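You operate a simulated robot arm through the tools that you are given. There is no shell and no other tool. Be economical: measure what you need, move in short steps, check, and stop when the job is done.

You run a simulated robot arm. Do the job below in one go: nothing can be reset, and whatever is moved stays where it is left.

Task
Brush the dusty ring clean, put the brush back, then move its plate to the vice and clamp it. Set down upright: brush. What is to be rubbed or washed off counts as gone when no trace of it is left.

The check looks at the end state, three seconds after you hand in, the way a careful person would. Anything else that was tipped, shoved, dropped, spilled or broken makes it a failure.

Robot
A 7-joint arm with a two-finger parallel gripper, fixed in place. Base frame: the origin is at the foot of the arm, x ahead of it, y to its left, z up; the work surface is at about z = 0. Lengths are in cm, angles in degrees, forces in N, time in s.
With the tool pointing down near the work surface it reaches from about 22 to 58 cm from the base axis. Its first joint turns from -66.0 to 66.0 degrees. Payload 2.5 kg.
The TCP is the grasp point between the finger pads, 2.3 cm short of the fingertips. In the tool frame z runs along the fingers and y along their closing line. Largest opening 9.4 cm; finger width 3.8, thickness 1; the body of the gripper, 5.4 by 9.6 cm, starts 3.9 cm behind the TCP.
Orientation is told as [roll, pitch, yaw] about the base's x, y, z axes, in that order, counted from this pose: with the fingers straight down and closing along the base's y, the tool's x points along the base's -x, its y along +y and its z along -z.

Tools
- The arm moves only by the tool step_arm. Its arguments are lists of equal length, an entry for each row: "grip": the closure in counts, from 0 (fully open) to 255 (shut); "offset": the shift along the base's x, y, z in cm, a list of three; "angular": the turn, a rotation vector about the base's x, y, z in degrees, a list of three. In form: {"grip": [grip, ...], "offset": [[tx, ty, tz], ...], "angular": [[rx, ry, rz], ...]}. A call has 1 to 12 rows; each row shifts and turns the commanded pose from where the row before left it. Rows are played at 5 a second. More than 5 cm and 8.6 degrees between two rows, or a gripper value outside its range, and nothing of the call is played. Where a pose cannot be reached the arm comes as near as it can. A force on the tool above 70 N (or 10 N above the force at the start of the call, whichever is more), or a blocked arm, ends the call early, and 0.2 s more pass. Each finger travels about 10.8 cm/s and halts on what it meets, pressing with about 31 N; the grip force reading is that of the motor and also rises with nothing between the fingers. The clock runs only during rows and for 0.2 s after the last one: add rows that do not move to give the fingers time. The reply holds the time, the measured pose of the TCP, the force on the tool along the base axes, the opening and the grip force, in the units named above and with some noise, with the torque about the TCP (base axes, N m) and any sound that the robot's microphone picked up.
- Cameras (640 x 400 px; columns grow to the right, rows downward): "scene" is fixed at [12.61, -42.25, 52.89]; the picture's right is [0.72, -0.70, 0.00], its down [-0.49, -0.50, -0.72] and it looks along [0.50, 0.51, -0.70] (base axes); focal length 214 px, centre (320, 200). "wrist" rides on the gripper at [8.6, 1.6, -7.5] in the tool frame; the picture's right is [-0.18, 0.98, 0.00], its down [-0.58, -0.11, -0.81] and it looks along [-0.79, -0.15, 0.59] (tool axes); focal length 243 px, centre (320, 200). There is no depth. A picture from a camera that has moved, and an enlarged one, comes with that camera's place and axes in the base frame and with its lens.
- grab_frame(camera): a new picture of that camera. No time passes.
- enlarge(camera, box): a new picture of the part [left, top, right, bottom] of that camera's present view, enlarged. No time passes.
- job_done(): hands the job in; it is judged then, once.

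Work in short steps. Places have to be worked out from the pictures, the camera data and where the tool is seen: move nearer, look again, correct. Check each grasp and each placing, and mend what went wrong. You have 120 turns and 76 pictures in all, those below and enlarged ones among them. Open the gripper and draw the arm clear of the work before you hand the job in, unless the task says otherwise; then end with one line.

The tools are called after ">>>" as name(argument=value, ...) on one line, values as JSON. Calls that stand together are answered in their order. step_arm: Moves the arm, as the interface text tells. Its arguments: {"type":"object","properties":{"grip":{"type":"array"},"offset":{"type":"array"},"angular":{"type":"array"}},"required":["grip","offset","angular"]} The other tools are called the same way: grab_frame (camera) takes a picture; enlarge (camera, box) takes an enlarged picture of a part of a camera's view; job_done () hands the job in.

At the start:

```text
t: 0.0
eef_pos: [31.07, 9.59, 39.61]
tool_rot: [0.0, 0.0, 0.0]
wrist_force: [0.1, 0.3, 0.1]
wrist_torque: [0.0, 0.01, 0.01]
width: 9.39
grip_force: 0.1
```

scene: 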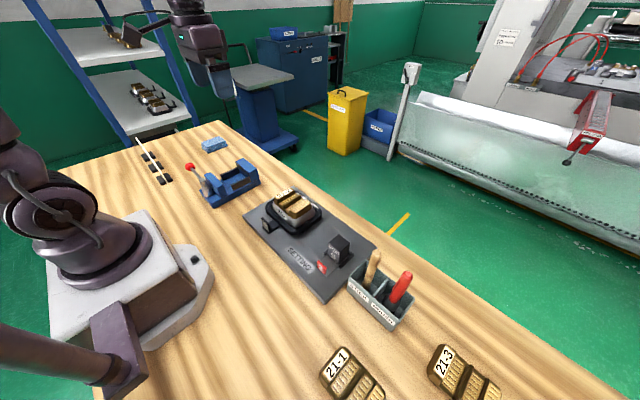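
wrist: 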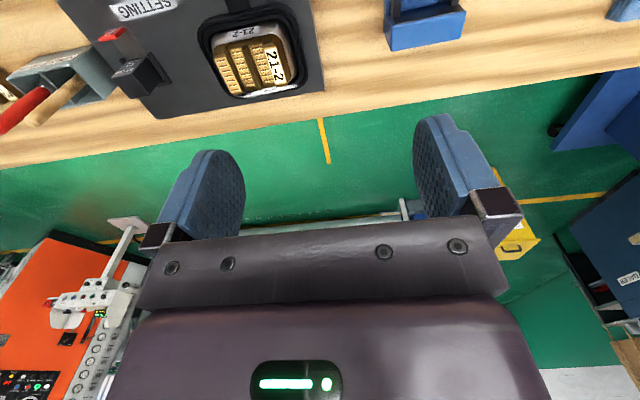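

I'll look closer at the main work areas in the scene before moving.

>>> enlarge(camera="scene", box=[220, 170, 420, 330])

>>> enlarge(camera="scene", box=[120, 120, 280, 220])

>>> enlarge(camera="scene", box=[300, 240, 540, 400])

>>> enlarge(camera="wrist", box=[0, 0, 320, 200])

```text
2.50 times, centred on (320, 250) of scene
camera zoom: at [12.61, -42.25, 52.89], right [0.72, -0.7, 0.0], down [-0.49, -0.5, -0.72], along [0.5, 0.51, -0.7], focal length 536 px, centre (320, 75)
```

zoom: 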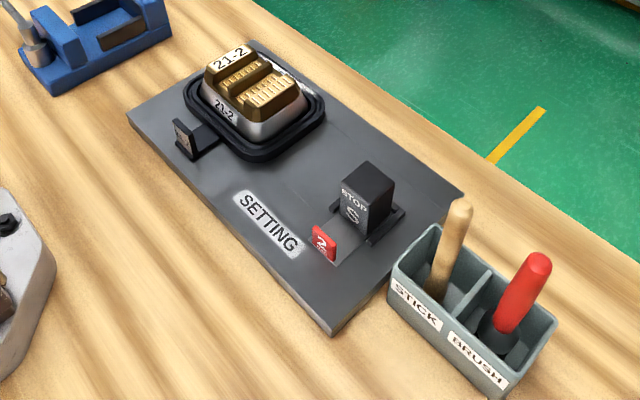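

```text
4.00 times, centred on (200, 170) of scene
camera zoom: at [12.61, -42.25, 52.89], right [0.72, -0.7, 0.0], down [-0.49, -0.5, -0.72], along [0.5, 0.51, -0.7], focal length 858 px, centre (800, 320)
```

zoom: 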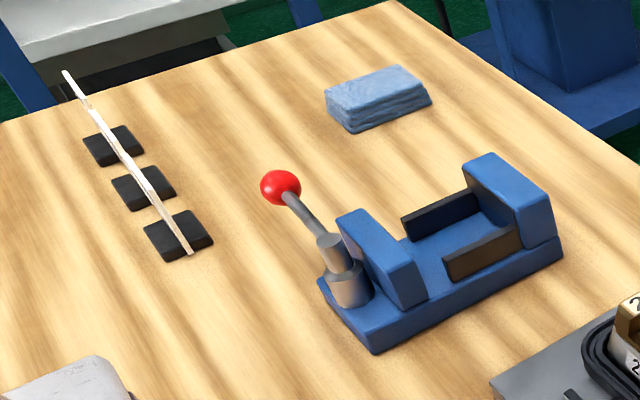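

```text
2.50 times, centred on (420, 320) of scene
camera zoom: at [12.61, -42.25, 52.89], right [0.72, -0.7, 0.0], down [-0.49, -0.5, -0.72], along [0.5, 0.51, -0.7], focal length 536 px, centre (70, -100)
```

zoom: 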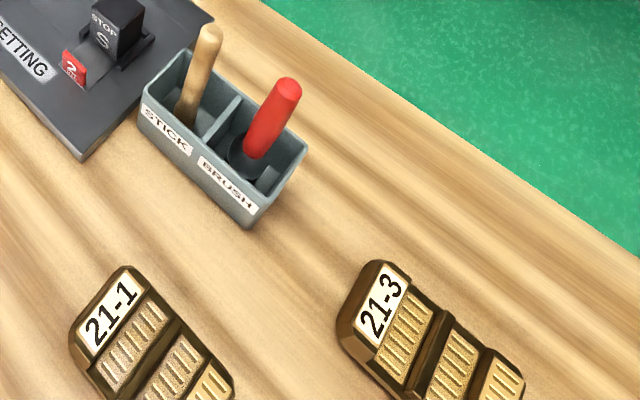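

```text
2.00 times, centred on (160, 100) of wrist
camera zoom: at [22.36, 11.06, 47.13], right [0.18, 0.98, 0.0], down [0.58, -0.11, 0.81], along [0.79, -0.15, -0.59], focal length 485 px, centre (640, 400)
```

zoom: 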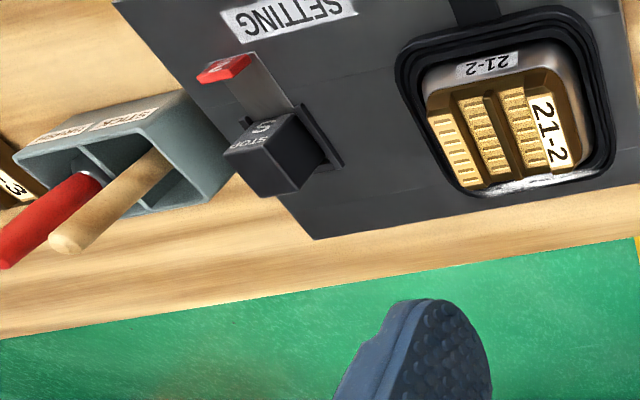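

I'll enlarge strongly on the ring, the stop block, the side block and the brush.

>>> enlarge(camera="scene", box=[260, 180, 330, 240])

>>> enlarge(camera="wrist", box=[190, 0, 330, 110])

>>> enlarge(camera="scene", box=[340, 240, 430, 340])

>>> enlarge(camera="scene", box=[180, 145, 270, 215])

```text
6.67 times, centred on (295, 210) of scene
camera zoom: at [12.61, -42.25, 52.89], right [0.72, -0.7, 0.0], down [-0.49, -0.5, -0.72], along [0.5, 0.51, -0.7], focal length 1430 px, centre (487, 133)
```

zoom: 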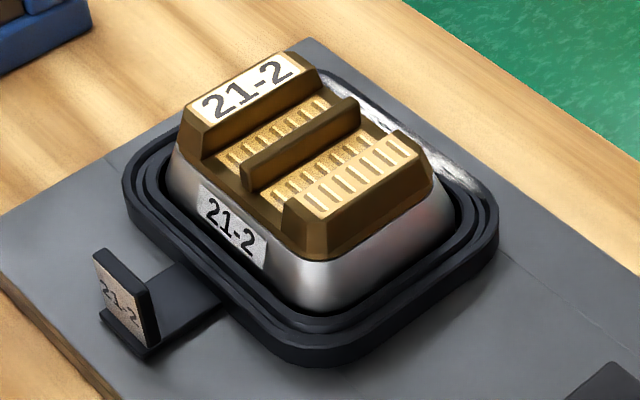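

```text
3.64 times, centred on (260, 55) of wrist
camera zoom: at [22.36, 11.06, 47.13], right [0.18, 0.98, 0.0], down [0.58, -0.11, 0.81], along [0.79, -0.15, -0.59], focal length 882 px, centre (538, 727)
```

zoom: 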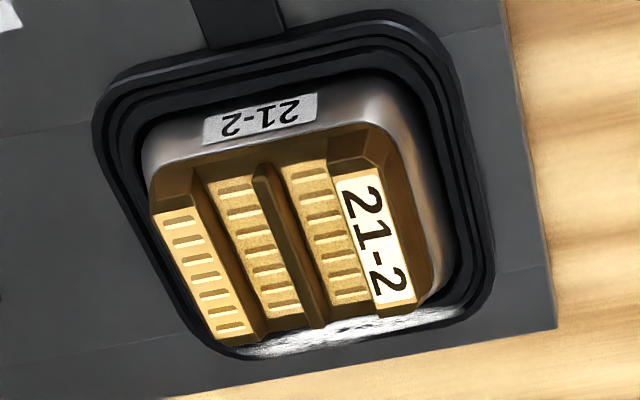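

```text
4.00 times, centred on (385, 290) of scene
camera zoom: at [12.61, -42.25, 52.89], right [0.72, -0.7, 0.0], down [-0.49, -0.5, -0.72], along [0.5, 0.51, -0.7], focal length 858 px, centre (60, -160)
```

zoom: 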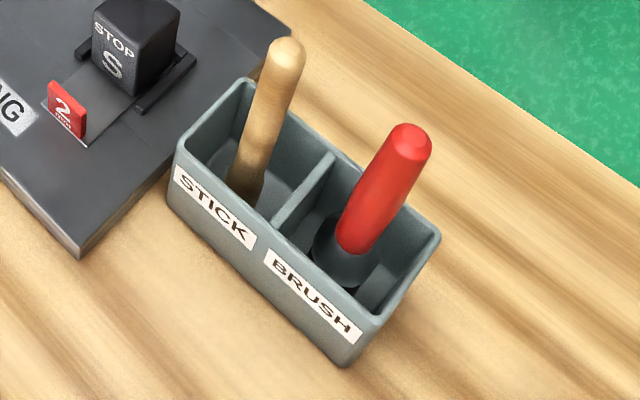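

```text
5.71 times, centred on (225, 180) of scene
camera zoom: at [12.61, -42.25, 52.89], right [0.72, -0.7, 0.0], down [-0.49, -0.5, -0.72], along [0.5, 0.51, -0.7], focal length 1226 px, centre (863, 314)
```

zoom: 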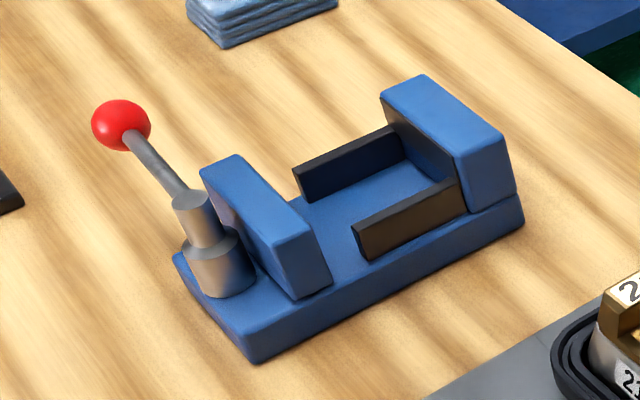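

The brush handle stands almost vertical: triangulation gives the top at about (36.6, -40.4, 16.3) and the collar at z of about 5. I'll move above it with the fingers partly closed, so they miss the stick.

>>> step_arm(grip=[110, 110, 110, 110, 110, 110, 110, 110, 110, 110, 110, 110], offset=[[0.46, -4.17, -1.3], [0.46, -4.17, -1.3], [0.46, -4.17, -1.3], [0.46, -4.17, -1.3], [0.46, -4.17, -1.3], [0.46, -4.17, -1.3], [0.46, -4.17, -1.3], [0.46, -4.17, -1.3], [0.46, -4.17, -1.3], [0.46, -4.17, -1.3], [0.46, -4.17, -1.3], [0.46, -4.17, -1.3]], angular=[[0, 0, 0], [0, 0, 0], [0, 0, 0], [0, 0, 0], [0, 0, 0], [0, 0, 0], [0, 0, 0], [0, 0, 0], [0, 0, 0], [0, 0, 0], [0, 0, 0], [0, 0, 0]])

>>> grab_frame(camera="wrist")

>>> grab_frame(camera="scene")

```text
t: 2.6
eef_pos: [36.54, -40.53, 23.99]
tool_rot: [0.0, 0.0, -0.1]
wrist_force: [0.4, -0.1, 0.4]
wrist_torque: [-0.03, 0.0, 0.01]
width: 5.34
grip_force: 0.0
```

```text
65 pictures are left
camera wrist: at [27.92, -38.99, 31.66], right [0.18, 0.98, 0.0], down [0.58, -0.11, 0.81], along [0.79, -0.15, -0.59], focal length 243 px, centre (320, 200)
```

wrist: 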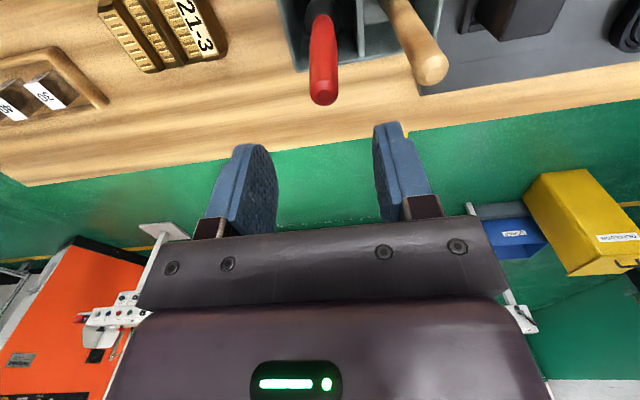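

```text
64 pictures are left
```

scene: 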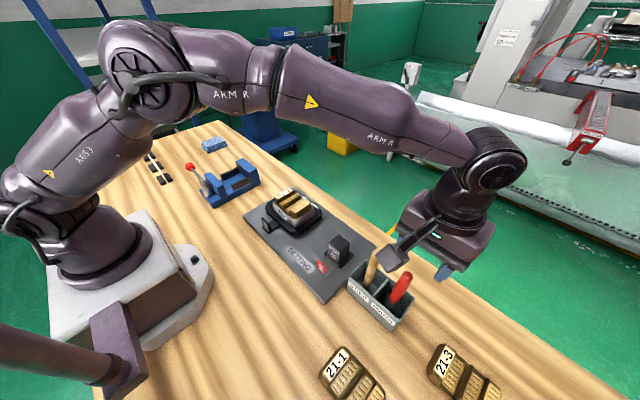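

The wrist view puts the handle top at (36.7, -40.5), which agrees. I'll descend straight and grip at z = 13.2.

>>> step_arm(grip=[110, 110, 110, 110, 110, 255, 255, 255], offset=[[0.1, 0.05, -3], [0, 0, -3], [0, 0, -2.5], [0, 0, -2.3], [0, 0, 0], [0, 0, 0], [0, 0, 0], [0, 0, 0]], angular=[[0, 0, 0], [0, 0, 0], [0, 0, 0], [0, 0, 0], [0, 0, 0], [0, 0, 0], [0, 0, 0], [0, 0, 0]])

>>> grab_frame(camera="scene")

```text
t: 4.4
eef_pos: [36.86, -40.48, 13.87]
tool_rot: [-0.2, -0.6, 0.1]
wrist_force: [-2.0, 16.5, 52.6]
wrist_torque: [1.85, 0.39, -0.06]
width: 2.03
grip_force: 30.9
```

```text
63 pictures are left
```

scene: 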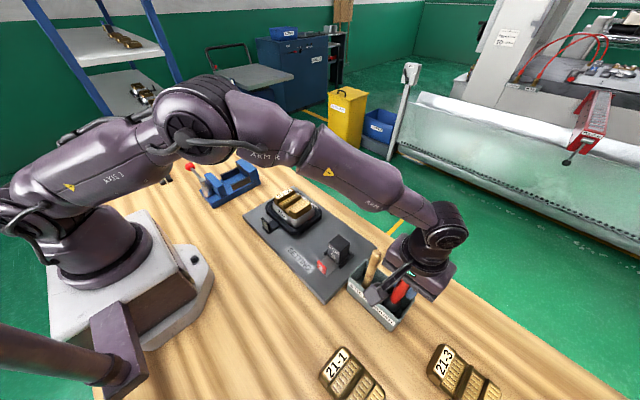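

The brush is gripped (width 2.03), but there is a 50 N upward push offset toward +y, so the gripper body seems to be touching the stick top. I'll rise and look.

>>> step_arm(grip=[255, 255, 255], offset=[[0, 0, 1.2], [0, 0, 0.8], [0, 0, 0]], angular=[[0, 0, 0], [0, 0, 0], [0, 0, 0]])

>>> enlarge(camera="scene", box=[330, 220, 470, 340])

>>> grab_frame(camera="wrist")

```text
t: 5.2
eef_pos: [36.57, -40.53, 15.09]
tool_rot: [0.0, 0.1, 0.1]
wrist_force: [0.2, 0.8, -1.4]
wrist_torque: [0.01, 0.0, 0.01]
width: 2.0
grip_force: 31.2
```

```text
3.33 times, centred on (400, 280) of scene
camera zoom: at [12.61, -42.25, 52.89], right [0.72, -0.7, 0.0], down [-0.49, -0.5, -0.72], along [0.5, 0.51, -0.7], focal length 715 px, centre (53, -67)
```

zoom: 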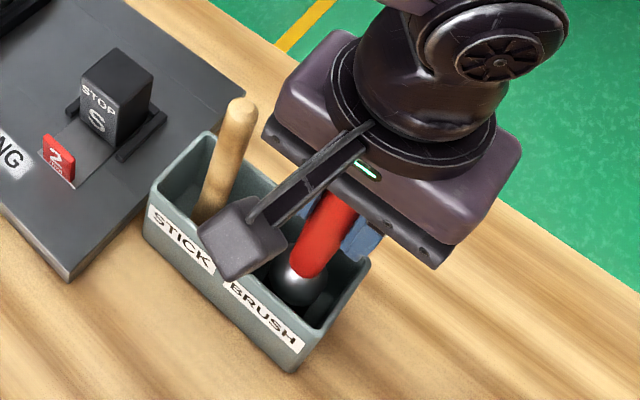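

```text
61 pictures are left
camera wrist: at [27.92, -38.93, 22.7], right [0.18, 0.98, 0.0], down [0.58, -0.11, 0.81], along [0.79, -0.15, -0.59], focal length 243 px, centre (320, 200)
```

wrist: 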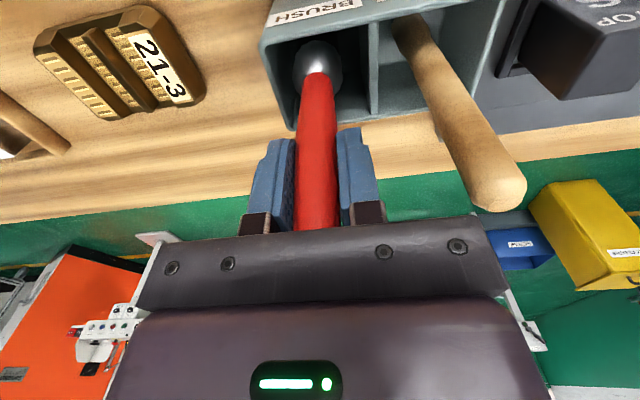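

The force is gone, the stick still stands, and the brush is held. I'll lift it clear and look at the brush head.

>>> step_arm(grip=[255, 255, 255, 255, 255], offset=[[0, 0, 2], [0, 0, 3], [0, 0, 3], [0, 0, 2], [0, 0, 0]], angular=[[0, 0, 0], [0, 0, 0], [0, 0, 0], [0, 0, 0], [0, 0, 0]])

>>> enlarge(camera="scene", box=[340, 190, 500, 330])

>>> enlarge(camera="wrist", box=[230, 0, 550, 250])

```text
t: 6.4
eef_pos: [36.58, -40.51, 25.29]
tool_rot: [0.0, 0.1, 0.0]
wrist_force: [0.3, 0.0, -0.5]
wrist_torque: [0.01, -0.01, 0.02]
width: 1.99
grip_force: 31.0
```

```text
2.86 times, centred on (420, 260) of scene
camera zoom: at [12.61, -42.25, 52.89], right [0.72, -0.7, 0.0], down [-0.49, -0.5, -0.72], along [0.5, 0.51, -0.7], focal length 613 px, centre (34, 29)
```

zoom: 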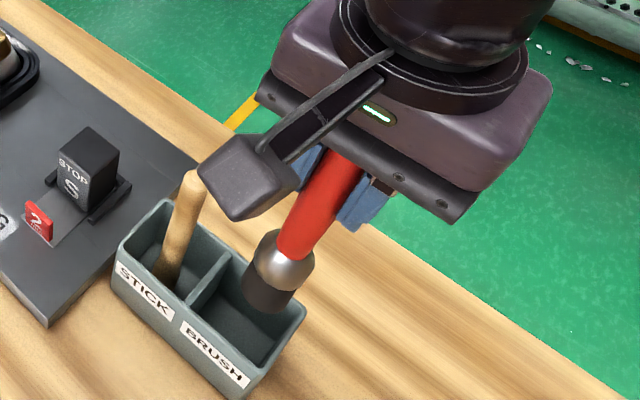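

```text
1.60 times, centred on (390, 125) of wrist
camera zoom: at [27.92, -38.99, 32.78], right [0.18, 0.98, 0.0], down [0.58, -0.11, 0.81], along [0.79, -0.15, -0.59], focal length 388 px, centre (208, 320)
```

zoom: 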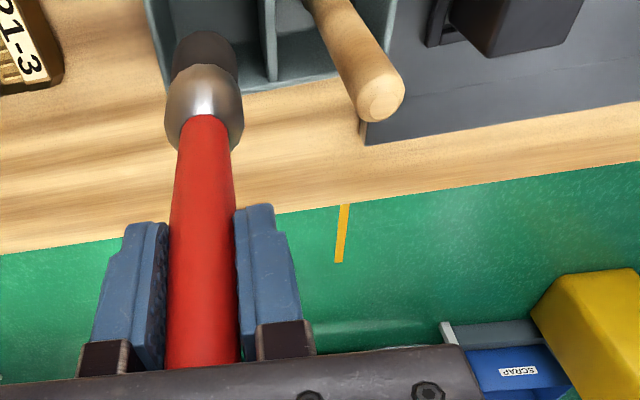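

The brush hangs straight, with its tip about 13.5 cm below the TCP. The dust strip lies on the ring's +x side at x≈45, y from about -9.5 to 2.5, z≈3. I'll carry the brush high to just short of that strip and look.

>>> step_arm(grip=[255, 255, 255, 255, 255, 255, 255, 255, 255], offset=[[1.13, 3.5, 0], [1.13, 3.5, 0], [1.13, 3.5, 0], [1.13, 3.5, 0], [1.13, 3.5, 0], [1.13, 3.5, 0], [1.13, 3.5, 0], [1.13, 3.5, 0], [0, 0, -2]], angular=[[0, 0, 0], [0, 0, 0], [0, 0, 0], [0, 0, 0], [0, 0, 0], [0, 0, 0], [0, 0, 0], [0, 0, 0], [0, 0, 0]])

>>> grab_frame(camera="wrist")

>>> enlarge(camera="scene", box=[250, 140, 400, 260])

```text
t: 8.4
eef_pos: [45.71, -12.57, 23.26]
tool_rot: [0.0, 0.0, 0.0]
wrist_force: [-0.3, -0.3, -0.5]
wrist_torque: [-0.03, 0.01, -0.02]
width: 2.0
grip_force: 30.8
```

```text
58 pictures are left
camera wrist: at [37.01, -10.97, 30.8], right [0.18, 0.98, 0.0], down [0.58, -0.11, 0.81], along [0.79, -0.15, -0.59], focal length 243 px, centre (320, 200)
```

wrist: 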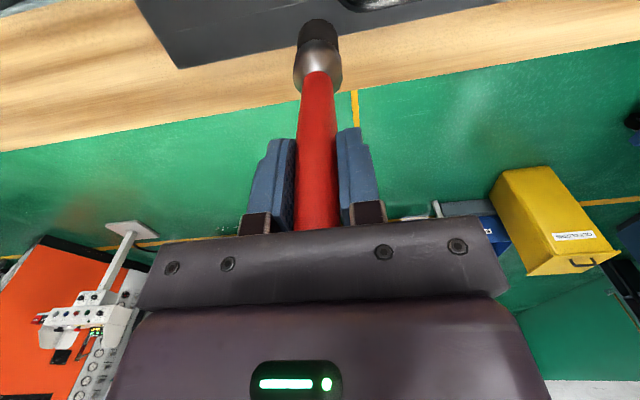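

```text
3.33 times, centred on (325, 200) of scene
camera zoom: at [12.61, -42.25, 52.89], right [0.72, -0.7, 0.0], down [-0.49, -0.5, -0.72], along [0.5, 0.51, -0.7], focal length 715 px, centre (303, 200)
```

zoom: 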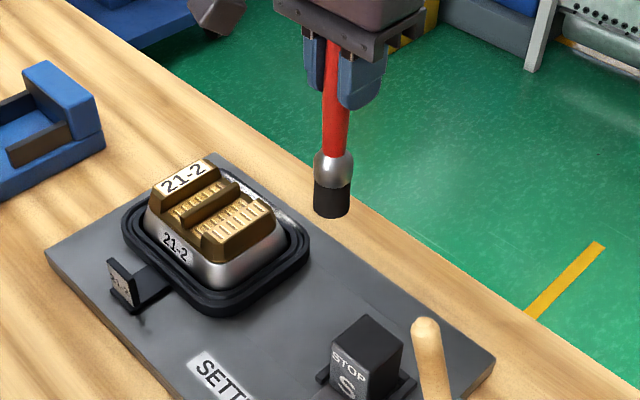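

The tip appears to be about 14.5 cm below the TCP, so contact with the ring should come near TCP z≈17.7. I'll move over the strip's near end and come down gently in steps.

>>> step_arm(grip=[255, 255, 255, 255, 255, 255], offset=[[0, 3.5, 0], [0, 0, -2.5], [0, 0, -1.5], [0, 0, -0.6], [0, 0, -0.4], [0, 0, 0]], angular=[[0, 0, 0], [0, 0, 0], [0, 0, 0], [0, 0, 0], [0, 0, 0], [0, 0, 0]])

>>> enlarge(camera="scene", box=[265, 165, 345, 235])

>>> enlarge(camera="wrist", box=[200, 0, 460, 150])

```text
t: 9.8
eef_pos: [45.78, -9.06, 18.13]
tool_rot: [0.0, 0.0, -0.1]
wrist_force: [0.4, 0.0, -0.5]
wrist_torque: [-0.02, 0.02, 0.0]
width: 1.98
grip_force: 30.5
```

```text
5.71 times, centred on (305, 200) of scene
camera zoom: at [12.61, -42.25, 52.89], right [0.72, -0.7, 0.0], down [-0.49, -0.5, -0.72], along [0.5, 0.51, -0.7], focal length 1226 px, centre (406, 200)
```

zoom: 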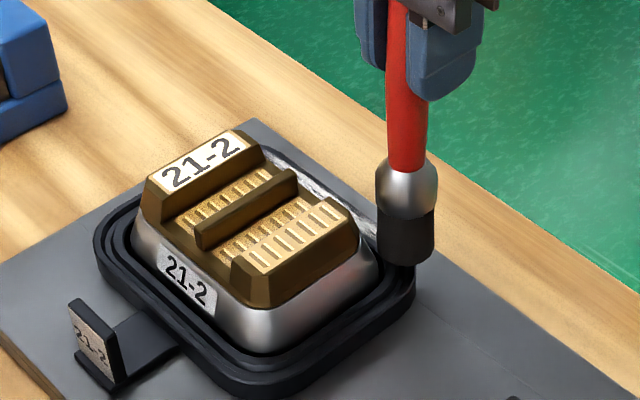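

```text
2.46 times, centred on (330, 75) of wrist
camera zoom: at [37.03, -7.48, 25.7], right [0.18, 0.98, 0.0], down [0.58, -0.11, 0.81], along [0.79, -0.15, -0.59], focal length 597 px, centre (295, 508)
```

zoom: 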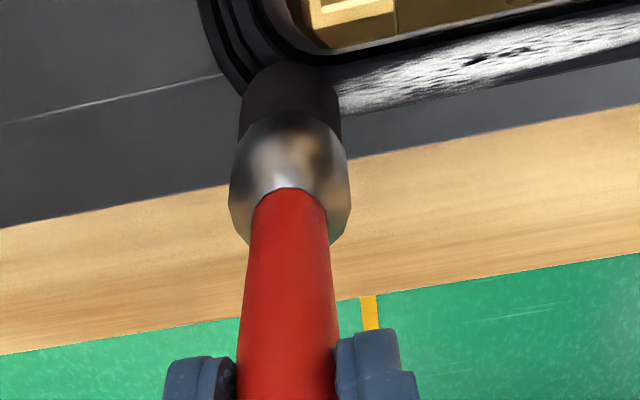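

The strip runs at x≈44.4–45.4, y from about -9 to 2.5. I'll shift to x≈45.2 and lower until the bristles make light contact.

>>> step_arm(grip=[255, 255, 255, 255, 255], offset=[[-0.5, 0, 0], [0, 0, -0.3], [0, 0, -0.3], [0, 0, -0.3], [0, 0, 0]], angular=[[0, 0, 0], [0, 0, 0], [0, 0, 0], [0, 0, 0], [0, 0, 0]])

>>> enlarge(camera="scene", box=[265, 165, 345, 235])

```text
t: 11.0
eef_pos: [45.21, -9.19, 17.29]
tool_rot: [-0.1, -0.1, 0.0]
wrist_force: [6.9, -9.4, 10.9]
wrist_torque: [-1.12, -0.73, 0.1]
width: 2.02
grip_force: 30.7
```

```text
5.71 times, centred on (305, 200) of scene
camera zoom: at [12.6, -42.25, 52.9], right [0.72, -0.7, 0.0], down [-0.49, -0.5, -0.72], along [0.5, 0.51, -0.7], focal length 1226 px, centre (406, 200)
```

zoom: 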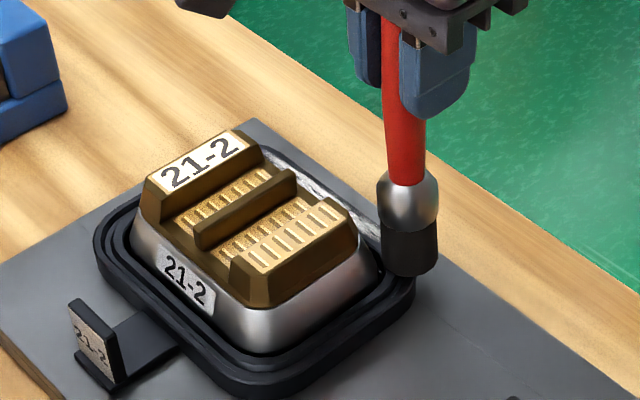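

There is contact: 11 N up plus a sideways push away from the plate. I'll ease up slightly, move outward a bit, and sweep slowly along the strip.

>>> step_arm(grip=[255, 255, 255, 255, 255, 255], offset=[[0.4, 0, 0.2], [0, 0, 0], [0, 1, 0], [0, 1, 0], [0, 1, 0], [0, 0, 0]], angular=[[0, 0, 0], [0, 0, 0], [0, 0, 0], [0, 0, 0], [0, 0, 0], [0, 0, 0]])

>>> enlarge(camera="wrist", box=[200, 0, 460, 150])

```text
t: 12.4
eef_pos: [45.57, -6.1, 17.56]
tool_rot: [0.1, -0.1, 0.0]
wrist_force: [0.2, -1.1, -0.4]
wrist_torque: [0.01, 0.02, 0.02]
width: 1.96
grip_force: 30.9
```

```text
2.46 times, centred on (330, 75) of wrist
camera zoom: at [36.93, -4.48, 25.05], right [0.18, 0.98, 0.0], down [0.58, -0.11, 0.81], along [0.79, -0.15, -0.59], focal length 597 px, centre (295, 508)
```

zoom: 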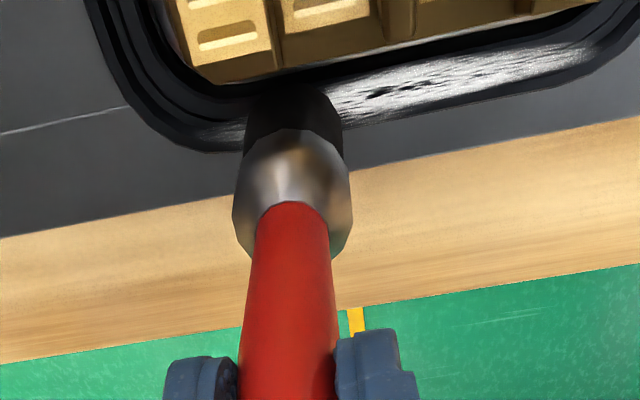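

The brush is now just above the ring with almost no force, and the dust is only partly gone behind it. I'll lower it slightly and sweep back and forth.

>>> step_arm(grip=[255, 255, 255, 255, 255, 255, 255, 255], offset=[[0, 0, -0.2], [0, 0, -0.15], [0, 1, 0], [0, 1, 0], [0, 1, 0], [0, 1, 0], [0, 1, 0], [0, 0, 0]], angular=[[0, 0, 0], [0, 0, 0], [0, 0, 0], [0, 0, 0], [0, 0, 0], [0, 0, 0], [0, 0, 0], [0, 0, 0]])

>>> enlarge(camera="wrist", box=[130, 0, 510, 180])

```text
t: 14.2
eef_pos: [45.65, -0.9, 17.21]
tool_rot: [0.0, -0.1, -0.1]
wrist_force: [1.1, -7.5, 23.3]
wrist_torque: [-0.92, 0.14, 0.1]
width: 1.99
grip_force: 30.8
```

```text
1.68 times, centred on (320, 90) of wrist
camera zoom: at [36.95, 0.57, 24.7], right [0.18, 0.98, 0.0], down [0.58, -0.11, 0.81], along [0.79, -0.15, -0.59], focal length 409 px, centre (320, 385)
```

zoom: 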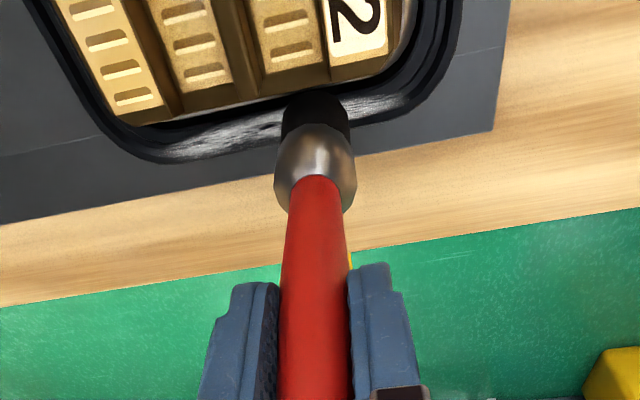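

The dust fades with each stroke under 10–25 N. I'll go on to the far end and come back over the full length.

>>> step_arm(grip=[255, 255, 255, 255, 255, 255, 255, 255, 255, 255, 255, 255], offset=[[0, 1, 0], [0, 1, 0], [0, 1, 0], [-0.1, -1.2, 0], [0, -1.2, 0], [0, -1.2, 0], [0, -1.2, 0], [0, -1.2, 0], [0, -1.2, 0], [0, -1.2, 0], [0, -1.2, 0], [0, -1.2, 0]], angular=[[0, 0, 0], [0, 0, 0], [0, 0, 0], [0, 0, 0], [0, 0, 0], [0, 0, 0], [0, 0, 0], [0, 0, 0], [0, 0, 0], [0, 0, 0], [0, 0, 0], [0, 0, 0]])

>>> enlarge(camera="wrist", box=[130, 0, 510, 180])

```text
t: 16.8
eef_pos: [45.46, -8.8, 17.17]
tool_rot: [0.0, 0.0, 0.0]
wrist_force: [-0.3, 6.9, 18.4]
wrist_torque: [0.73, 0.27, -0.13]
width: 1.99
grip_force: 30.6
```

```text
1.68 times, centred on (320, 90) of wrist
camera zoom: at [36.78, -7.24, 24.7], right [0.18, 0.98, 0.0], down [0.58, -0.11, 0.81], along [0.79, -0.15, -0.59], focal length 409 px, centre (320, 385)
```

zoom: 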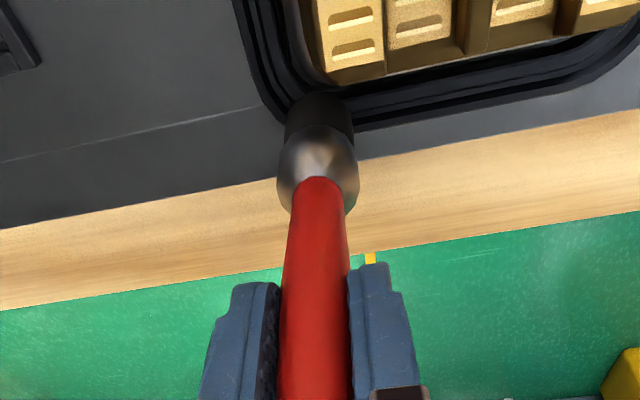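

The visible part looks clean. I'll make one more full pass each way, then lift and inspect closely.

>>> step_arm(grip=[255, 255, 255, 255, 255, 255, 255, 255, 255, 255, 255], offset=[[-0.15, -1, 0], [0, 1.2, 0], [0, 1.3, 0], [0, 1.3, 0], [0, 1.3, 0], [0, 1.3, 0], [0, 1.3, 0], [0, 1.3, 0], [0, 1.3, 0], [0, 1.3, 0], [0, 1.0, 0]], angular=[[0, 0, 0], [0, 0, 0], [0, 0, 0], [0, 0, 0], [0, 0, 0], [0, 0, 0], [0, 0, 0], [0, 0, 0], [0, 0, 0], [0, 0, 0], [0, 0, 0]])

>>> step_arm(grip=[255, 255, 255, 255, 255, 255, 255, 255, 255, 255, 255, 255], offset=[[0.3, -1.2, 0], [0, -1.3, 0], [0, -1.3, 0], [0, -1.3, 0], [0, -1.3, 0], [0, -1.3, 0], [0, -1.3, 0], [0, -1.3, 0], [0, -1.3, 0], [0.3, 0, 2], [0, -3, 3], [0, -4, 2]], angular=[[0, 0, 0], [0, 0, 0], [0, 0, 0], [0, 0, 0], [0, 0, 0], [0, 0, 0], [0, 0, 0], [0, 0, 0], [0, 0, 0], [0, 0, 0], [0, 0, 0], [0, 0, 0]])

>>> enlarge(camera="scene", box=[255, 175, 335, 245])

```text
t: 19.2
eef_pos: [45.28, 2.66, 17.0]
tool_rot: [0.0, 0.1, 0.0]
wrist_force: [-1.2, -3.5, 9.7]
wrist_torque: [-0.49, 0.27, 0.07]
width: 1.98
grip_force: 30.6
```

```text
t: 21.8
eef_pos: [46.01, -15.91, 24.07]
tool_rot: [-0.1, 0.0, 0.0]
wrist_force: [-0.9, 0.8, -0.2]
wrist_torque: [0.04, -0.03, 0.02]
width: 1.99
grip_force: 30.8
```

```text
5.71 times, centred on (295, 210) of scene
camera zoom: at [12.61, -42.25, 52.89], right [0.72, -0.7, 0.0], down [-0.49, -0.5, -0.72], along [0.5, 0.51, -0.7], focal length 1226 px, centre (463, 143)
```

zoom: 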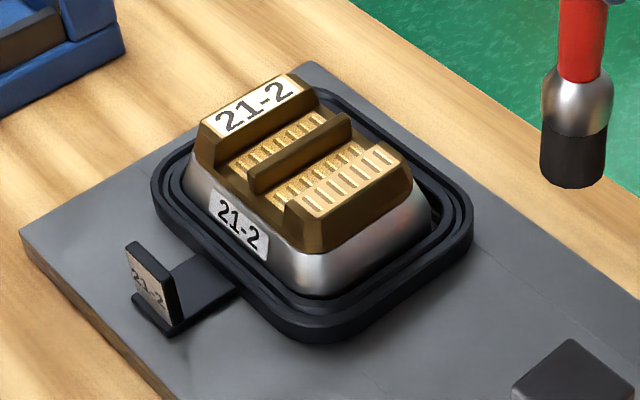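

It's clean from this side. I'll pull the arm back and check the ring's far side from the wrist camera.

>>> step_arm(grip=[255, 255, 255, 255, 255], offset=[[-3.2, 1, 2.4], [-3.2, 1, 2.4], [-3.2, 1, 2.4], [-3.2, 1, 2.4], [-3.2, 1, 2.4]], angular=[[0, 0, 0], [0, 0, 0], [0, 0, 0], [0, 0, 0], [0, 0, 0]])

>>> grab_frame(camera="wrist")

```text
t: 23.0
eef_pos: [29.8, -10.87, 36.16]
tool_rot: [0.0, 0.1, 0.0]
wrist_force: [-0.8, 0.5, -0.9]
wrist_torque: [0.03, 0.0, -0.03]
width: 1.96
grip_force: 30.9
```

```text
49 pictures are left
camera wrist: at [21.19, -9.24, 43.76], right [0.18, 0.98, 0.0], down [0.58, -0.11, 0.81], along [0.79, -0.15, -0.59], focal length 243 px, centre (320, 200)
```

wrist: 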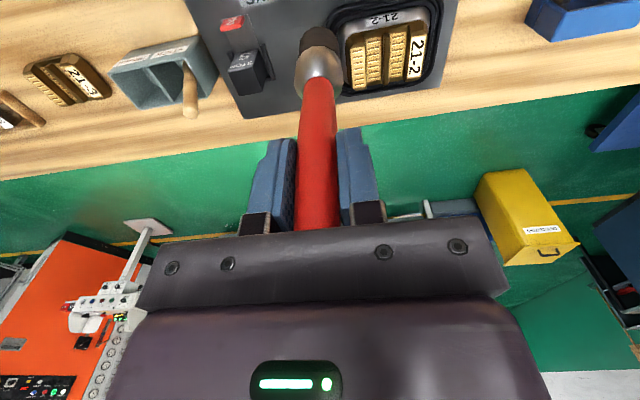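

>>> enlarge(camera="wrist", box=[325, 0, 465, 105])

```text
3.81 times, centred on (395, 52) of wrist
camera zoom: at [21.19, -9.24, 43.76], right [0.18, 0.98, 0.0], down [0.58, -0.11, 0.81], along [0.79, -0.15, -0.59], focal length 924 px, centre (34, 762)
```

zoom: 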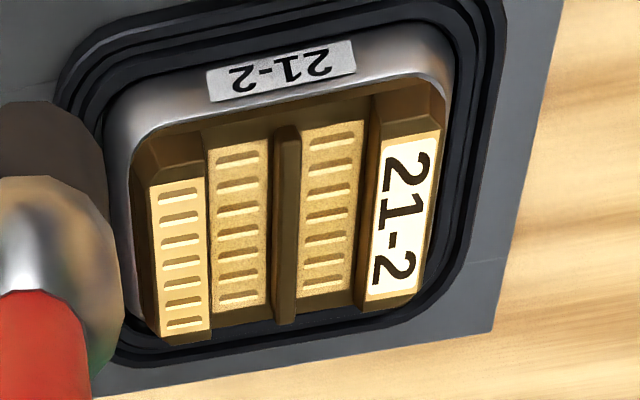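

The ring shows no trace of dust. I'll return the brush above its compartment at exactly the lift position.

>>> step_arm(grip=[255, 255, 255, 255, 255, 255, 255, 255, 255], offset=[[0.844, -3.7, -1.2], [0.844, -3.7, -1.2], [0.844, -3.7, -1.2], [0.844, -3.7, -1.2], [0.844, -3.7, -1.2], [0.844, -3.7, -1.2], [0.844, -3.7, -1.2], [0.844, -3.75, -1.2], [0, 0, 0]], angular=[[0, 0, 0], [0, 0, 0], [0, 0, 0], [0, 0, 0], [0, 0, 0], [0, 0, 0], [0, 0, 0], [0, 0, 0], [0, 0, 0]])

>>> enlarge(camera="wrist", box=[230, 0, 550, 250])

>>> enlarge(camera="scene", box=[340, 190, 500, 330])

```text
t: 25.0
eef_pos: [36.68, -40.51, 26.57]
tool_rot: [-0.1, -0.1, -0.1]
wrist_force: [0.6, 0.1, 0.5]
wrist_torque: [-0.02, 0.01, 0.0]
width: 1.96
grip_force: 31.1
```

```text
1.60 times, centred on (390, 125) of wrist
camera zoom: at [27.99, -38.89, 34.12], right [0.18, 0.98, 0.0], down [0.58, -0.11, 0.81], along [0.79, -0.15, -0.59], focal length 388 px, centre (208, 320)
```

zoom: 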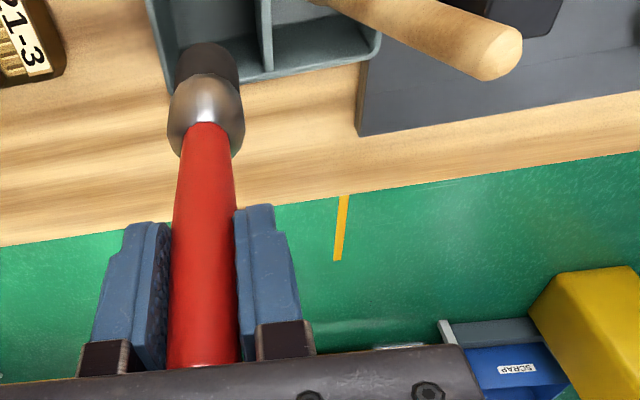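

```text
2.86 times, centred on (420, 260) of scene
camera zoom: at [12.61, -42.25, 52.89], right [0.72, -0.7, 0.0], down [-0.49, -0.5, -0.72], along [0.5, 0.51, -0.7], focal length 613 px, centre (34, 29)
```

zoom: 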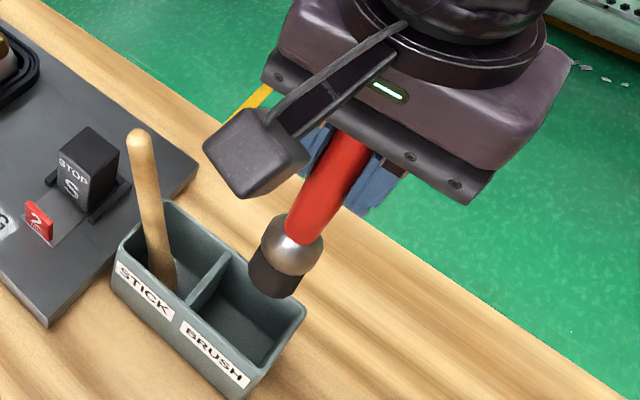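

The stick now leans the other way within its compartment; the brush must have brushed it on the way out. It is clear of the path now. I'll lower the brush straight down and watch the force.

>>> step_arm(grip=[255, 255, 255, 255, 255, 255, 255], offset=[[-0.1, 0, -3], [0, 0, -3], [0, 0, -3], [0, 0, -2], [0, 0, -0.6], [0, 0, -0.4], [0, 0, 0]], angular=[[0, 0, 0], [0, 0, 0], [0, 0, 0], [0, 0, 0], [0, 0, 0], [0, 0, 0], [0, 0, 0]])

>>> enlarge(camera="scene", box=[330, 220, 470, 340])

```text
t: 26.6
eef_pos: [36.57, -40.47, 14.57]
tool_rot: [-0.1, 0.0, 0.0]
wrist_force: [0.1, 0.1, 0.4]
wrist_torque: [0.02, -0.01, 0.0]
width: 1.96
grip_force: 30.8
```

```text
3.33 times, centred on (400, 280) of scene
camera zoom: at [12.61, -42.25, 52.89], right [0.72, -0.7, 0.0], down [-0.49, -0.5, -0.72], along [0.5, 0.51, -0.7], focal length 715 px, centre (53, -67)
```

zoom: 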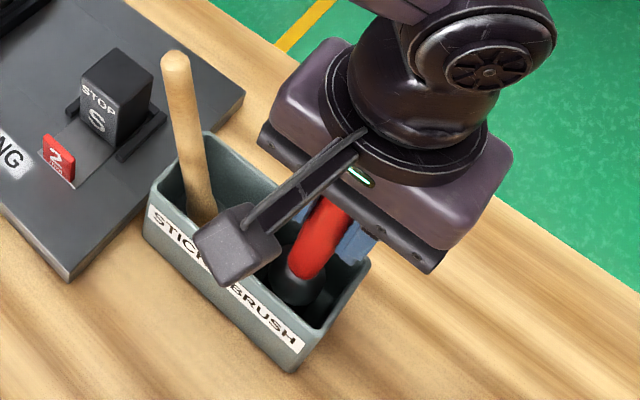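

Free so far. I'll lower in 0.2 cm steps until there is slight contact with the floor.

>>> step_arm(grip=[255, 255, 255, 255, 255], offset=[[0, 0, -0.2], [0, 0, -0.2], [0, 0, -0.2], [0, 0, -0.1], [0, 0, 0]], angular=[[0, 0, 0], [0, 0, 0], [0, 0, 0], [0, 0, 0], [0, 0, 0]])

```text
t: 27.8
eef_pos: [36.81, -40.51, 14.01]
tool_rot: [-0.2, -0.3, 0.0]
wrist_force: [2.2, 4.4, 25.4]
wrist_torque: [0.61, -0.04, -0.12]
width: 1.97
grip_force: 30.8
```

Floor contact at TCP z≈14.0, as at pick-up. I'll ease off, release with a moderate opening, and rise straight up.

>>> step_arm(grip=[255, 255, 110, 110, 110, 110, 110, 110, 110], offset=[[0, 0, 0.15], [0, 0, 0], [0, 0, 0], [0, 0, 0], [0, 0, 1], [0, 0, 2], [0, 0, 3], [0, 0, 4], [0, 0, 3]], angular=[[0, 0, 0], [0, 0, 0], [0, 0, 0], [0, 0, 0], [0, 0, 0], [0, 0, 0], [0, 0, 0], [0, 0, 0], [0, 0, 0]])

>>> enlarge(camera="scene", box=[330, 220, 470, 340])

>>> enlarge(camera="wrist", box=[230, 0, 550, 200])

```text
t: 29.8
eef_pos: [36.43, -40.49, 27.02]
tool_rot: [-0.1, 0.0, 0.0]
wrist_force: [-0.2, -0.5, -1.0]
wrist_torque: [-0.01, -0.01, 0.02]
width: 5.35
grip_force: 0.0
```

```text
3.33 times, centred on (400, 280) of scene
camera zoom: at [12.61, -42.25, 52.89], right [0.72, -0.7, 0.0], down [-0.49, -0.5, -0.72], along [0.5, 0.51, -0.7], focal length 715 px, centre (53, -67)
```

zoom: 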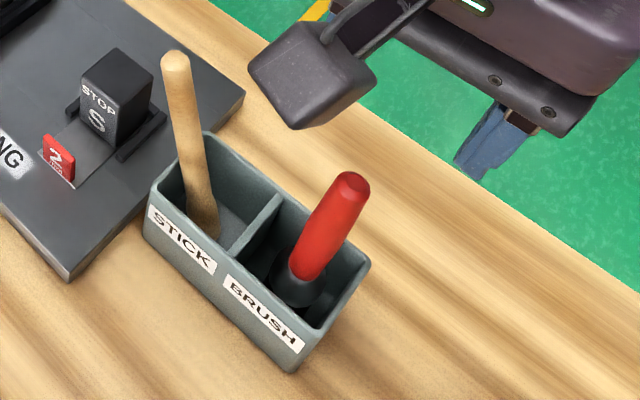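

```text
2.00 times, centred on (390, 100) of wrist
camera zoom: at [27.74, -38.9, 34.58], right [0.18, 0.98, 0.0], down [0.58, -0.11, 0.81], along [0.79, -0.15, -0.59], focal length 485 px, centre (180, 400)
```

zoom: 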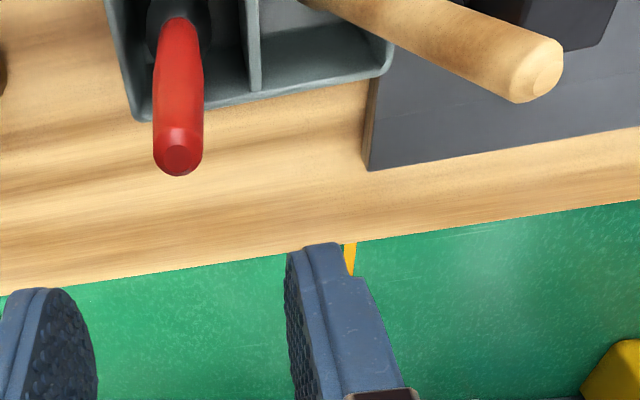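

The brush stands upright. Triangulation shows the stick originally stood vertical at (36, -34) and now leans about 18° toward +y, with its top near (36, -29, 17). I'll straighten it: first tilt the tool to match and move to an approach point along its axis.

>>> step_arm(grip=[110, 110, 110, 110, 110, 110], offset=[[-0.07, 2.66, -0.86], [-0.07, 2.66, -0.86], [-0.07, 2.66, -0.86], [-0.07, 2.66, -0.86], [-0.07, 2.66, -0.86], [0, 0, 0]], angular=[[-3.56, 0, 0], [-3.56, 0, 0], [-3.56, 0, 0], [-3.56, 0, 0], [-3.56, 0, 0], [0, 0, 0]])

>>> grab_frame(camera="wrist")

>>> enlarge(camera="scene", box=[310, 190, 470, 330])

```text
t: 31.2
eef_pos: [36.11, -27.1, 22.59]
tool_rot: [-17.9, 0.1, 0.0]
wrist_force: [0.1, -0.8, 0.3]
wrist_torque: [0.02, 0.0, 0.0]
width: 5.36
grip_force: 0.1
```

```text
42 pictures are left
camera wrist: at [27.49, -23.36, 29.38], right [0.18, 0.94, -0.3], down [0.58, 0.14, 0.8], along [0.79, -0.32, -0.52], focal length 243 px, centre (320, 200)
```

wrist: 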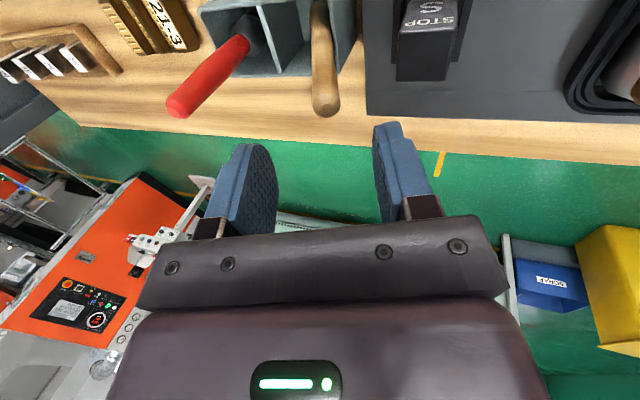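

```text
2.86 times, centred on (390, 260) of scene
camera zoom: at [12.61, -42.25, 52.89], right [0.72, -0.7, 0.0], down [-0.49, -0.5, -0.72], along [0.5, 0.51, -0.7], focal length 613 px, centre (120, 29)
```

zoom: 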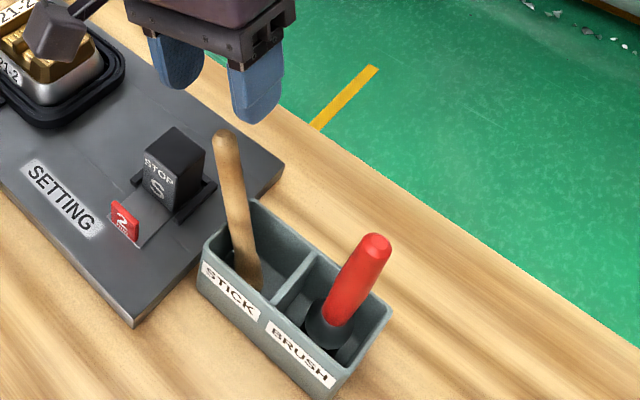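

The stick is aligned with the tool axis to within about 0.4 cm. I'll slide down along it and grip.

>>> step_arm(grip=[110, 110, 110, 110, 255, 255, 255], offset=[[0, -0.72, -2.86], [0, -0.92, -2.86], [0, -0.9, -2.7], [0, 0, 0], [0, 0, 0], [0, 0, 0], [0, 0, 0]], angular=[[0, 0, 0], [0, 0, 0], [0, 0, 0], [0, 0, 0], [0, 0, 0], [0, 0, 0], [0, 0, 0]])

>>> enlarge(camera="scene", box=[310, 190, 470, 330])

```text
t: 32.8
eef_pos: [36.18, -29.72, 14.11]
tool_rot: [-17.9, 0.1, 0.1]
wrist_force: [0.8, -0.3, -0.4]
wrist_torque: [0.04, -0.03, 0.03]
width: 1.65
grip_force: 30.8
```

```text
2.86 times, centred on (390, 260) of scene
camera zoom: at [12.61, -42.25, 52.89], right [0.72, -0.7, 0.0], down [-0.49, -0.5, -0.72], along [0.5, 0.51, -0.7], focal length 613 px, centre (120, 29)
```

zoom: 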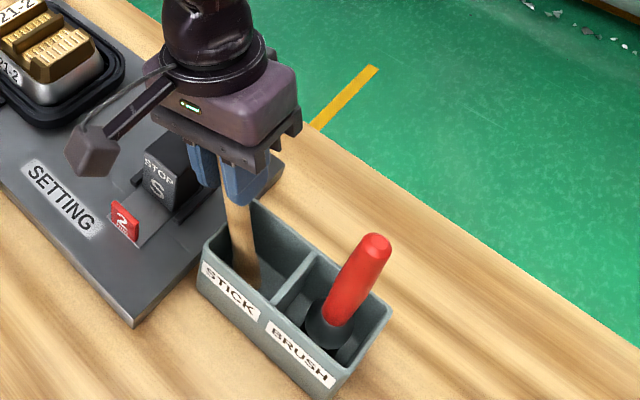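

The stick is gripped. I'll lift it 0.5 cm and swing it upright about its foot.

>>> step_arm(grip=[255, 255, 255, 255, 255, 255, 255], offset=[[0, 0.1, 0.5], [0, -1.07, 0.25], [0, -1.07, 0.2], [0, -1.07, 0.12], [0, -1.07, 0.05], [0, 0, 0], [0, 0, 0]], angular=[[0, 0, 0], [4.45, 0, 0], [4.45, 0, 0], [4.5, 0, 0], [4.5, 0, 0], [0, 0, 0], [0, 0, 0]])

>>> enlarge(camera="scene", box=[310, 190, 470, 330])

```text
t: 34.4
eef_pos: [36.2, -33.81, 15.33]
tool_rot: [0.1, 0.1, 0.1]
wrist_force: [0.7, -0.5, -0.5]
wrist_torque: [0.01, 0.0, -0.01]
width: 1.67
grip_force: 31.0
```

```text
2.86 times, centred on (390, 260) of scene
camera zoom: at [12.61, -42.25, 52.89], right [0.72, -0.7, 0.0], down [-0.49, -0.5, -0.72], along [0.5, 0.51, -0.7], focal length 613 px, centre (120, 29)
```

zoom: 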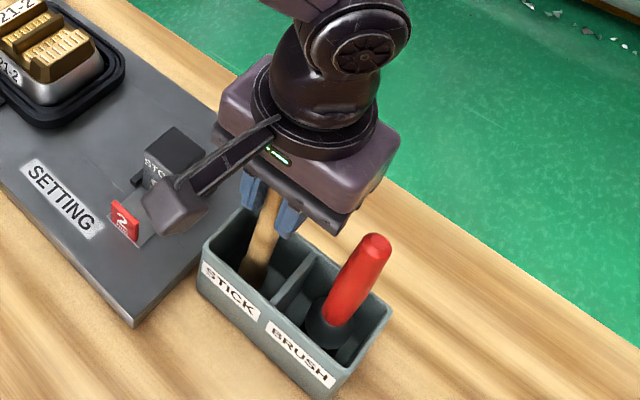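

It's upright with no load. I'll lower until floor contact.

>>> step_arm(grip=[255, 255, 255, 255, 255], offset=[[0, 0, -0.2], [0, 0, -0.2], [0, 0, -0.2], [0, 0, -0.1], [0, 0, 0]], angular=[[0, 0, 0], [0, 0, 0], [0, 0, 0], [0, 0, 0], [0, 0, 0]])

```text
t: 35.6
eef_pos: [36.24, -33.89, 14.78]
tool_rot: [0.0, 0.0, 0.0]
wrist_force: [-0.9, -0.2, 6.4]
wrist_torque: [-0.23, 0.15, -0.02]
width: 1.67
grip_force: 30.8
```

Light floor contact. I'll press slightly to settle it, release with a small opening, and rise straight.

>>> step_arm(grip=[255, 255, 190, 160, 140, 140, 140, 140, 140, 140], offset=[[0, 0, -0.05], [0, 0, 0], [0, 0, 0], [0, 0, 0], [0, 0, 0], [0, 0, 1], [0, 0, 2], [0, 0, 3], [0, 0, 4], [0, 0, 3]], angular=[[0, 0, 0], [0, 0, 0], [0, 0, 0], [0, 0, 0], [0, 0, 0], [0, 0, 0], [0, 0, 0], [0, 0, 0], [0, 0, 0], [0, 0, 0]])

>>> grab_frame(camera="scene")

>>> enlarge(camera="scene", box=[340, 240, 430, 340])

```text
t: 37.8
eef_pos: [36.19, -33.94, 27.66]
tool_rot: [0.1, 0.0, 0.0]
wrist_force: [0.7, 0.1, -0.4]
wrist_torque: [0.01, -0.05, -0.01]
width: 4.25
grip_force: 0.1
```

```text
38 pictures are left
```

scene: 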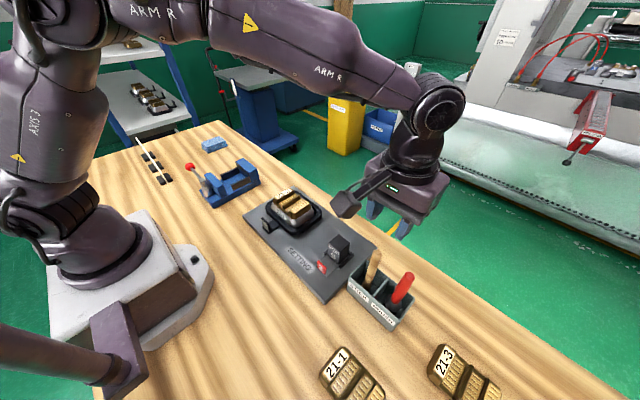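

```text
4.00 times, centred on (385, 290) of scene
camera zoom: at [12.61, -42.25, 52.89], right [0.72, -0.7, 0.0], down [-0.49, -0.5, -0.72], along [0.5, 0.51, -0.7], focal length 858 px, centre (60, -160)
```

zoom: 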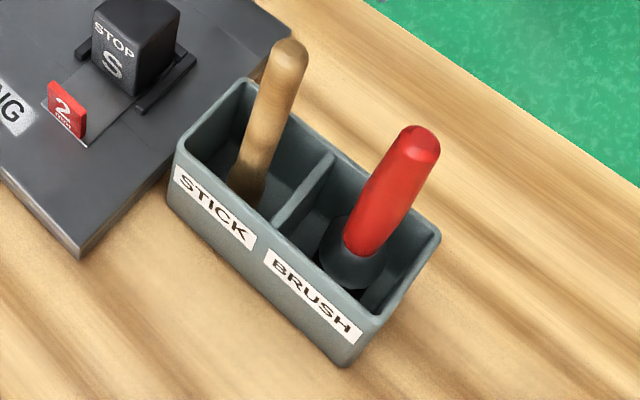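

The stick and brush both stand as they did at the start. Next I'll move back near the base for a low, close look at the plate's side and at the vice.

>>> step_arm(grip=[140, 100, 50, 0, 0, 0, 0, 0], offset=[[-1.5, 4.24, -1.4], [-1.5, 4.24, -1.4], [-1.5, 4.24, -1.4], [-1.5, 4.24, -1.4], [-1.5, 4.24, -1.4], [-1.5, 4.24, -1.4], [-1.5, 4.24, -1.4], [-1.5, 4.24, -1.4]], angular=[[0, 0, 0], [0, 0, 0], [0, 0, 0], [0, 0, 0], [0, 0, 0], [0, 0, 0], [0, 0, 0], [0, 0, 0]])

>>> grab_frame(camera="wrist")

```text
t: 39.6
eef_pos: [24.09, 0.21, 16.37]
tool_rot: [0.0, -0.2, -0.1]
wrist_force: [0.1, 0.3, 0.3]
wrist_torque: [0.02, -0.03, 0.0]
width: 9.39
grip_force: 0.1
```

```text
36 pictures are left
camera wrist: at [15.42, 1.74, 23.96], right [0.19, 0.98, 0.0], down [0.58, -0.11, 0.81], along [0.79, -0.15, -0.59], focal length 243 px, centre (320, 200)
```

wrist: 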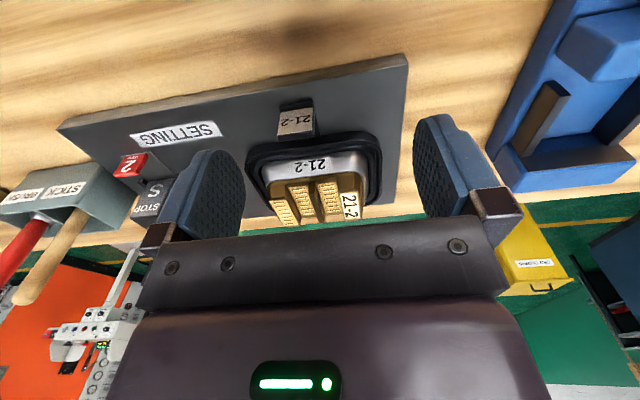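

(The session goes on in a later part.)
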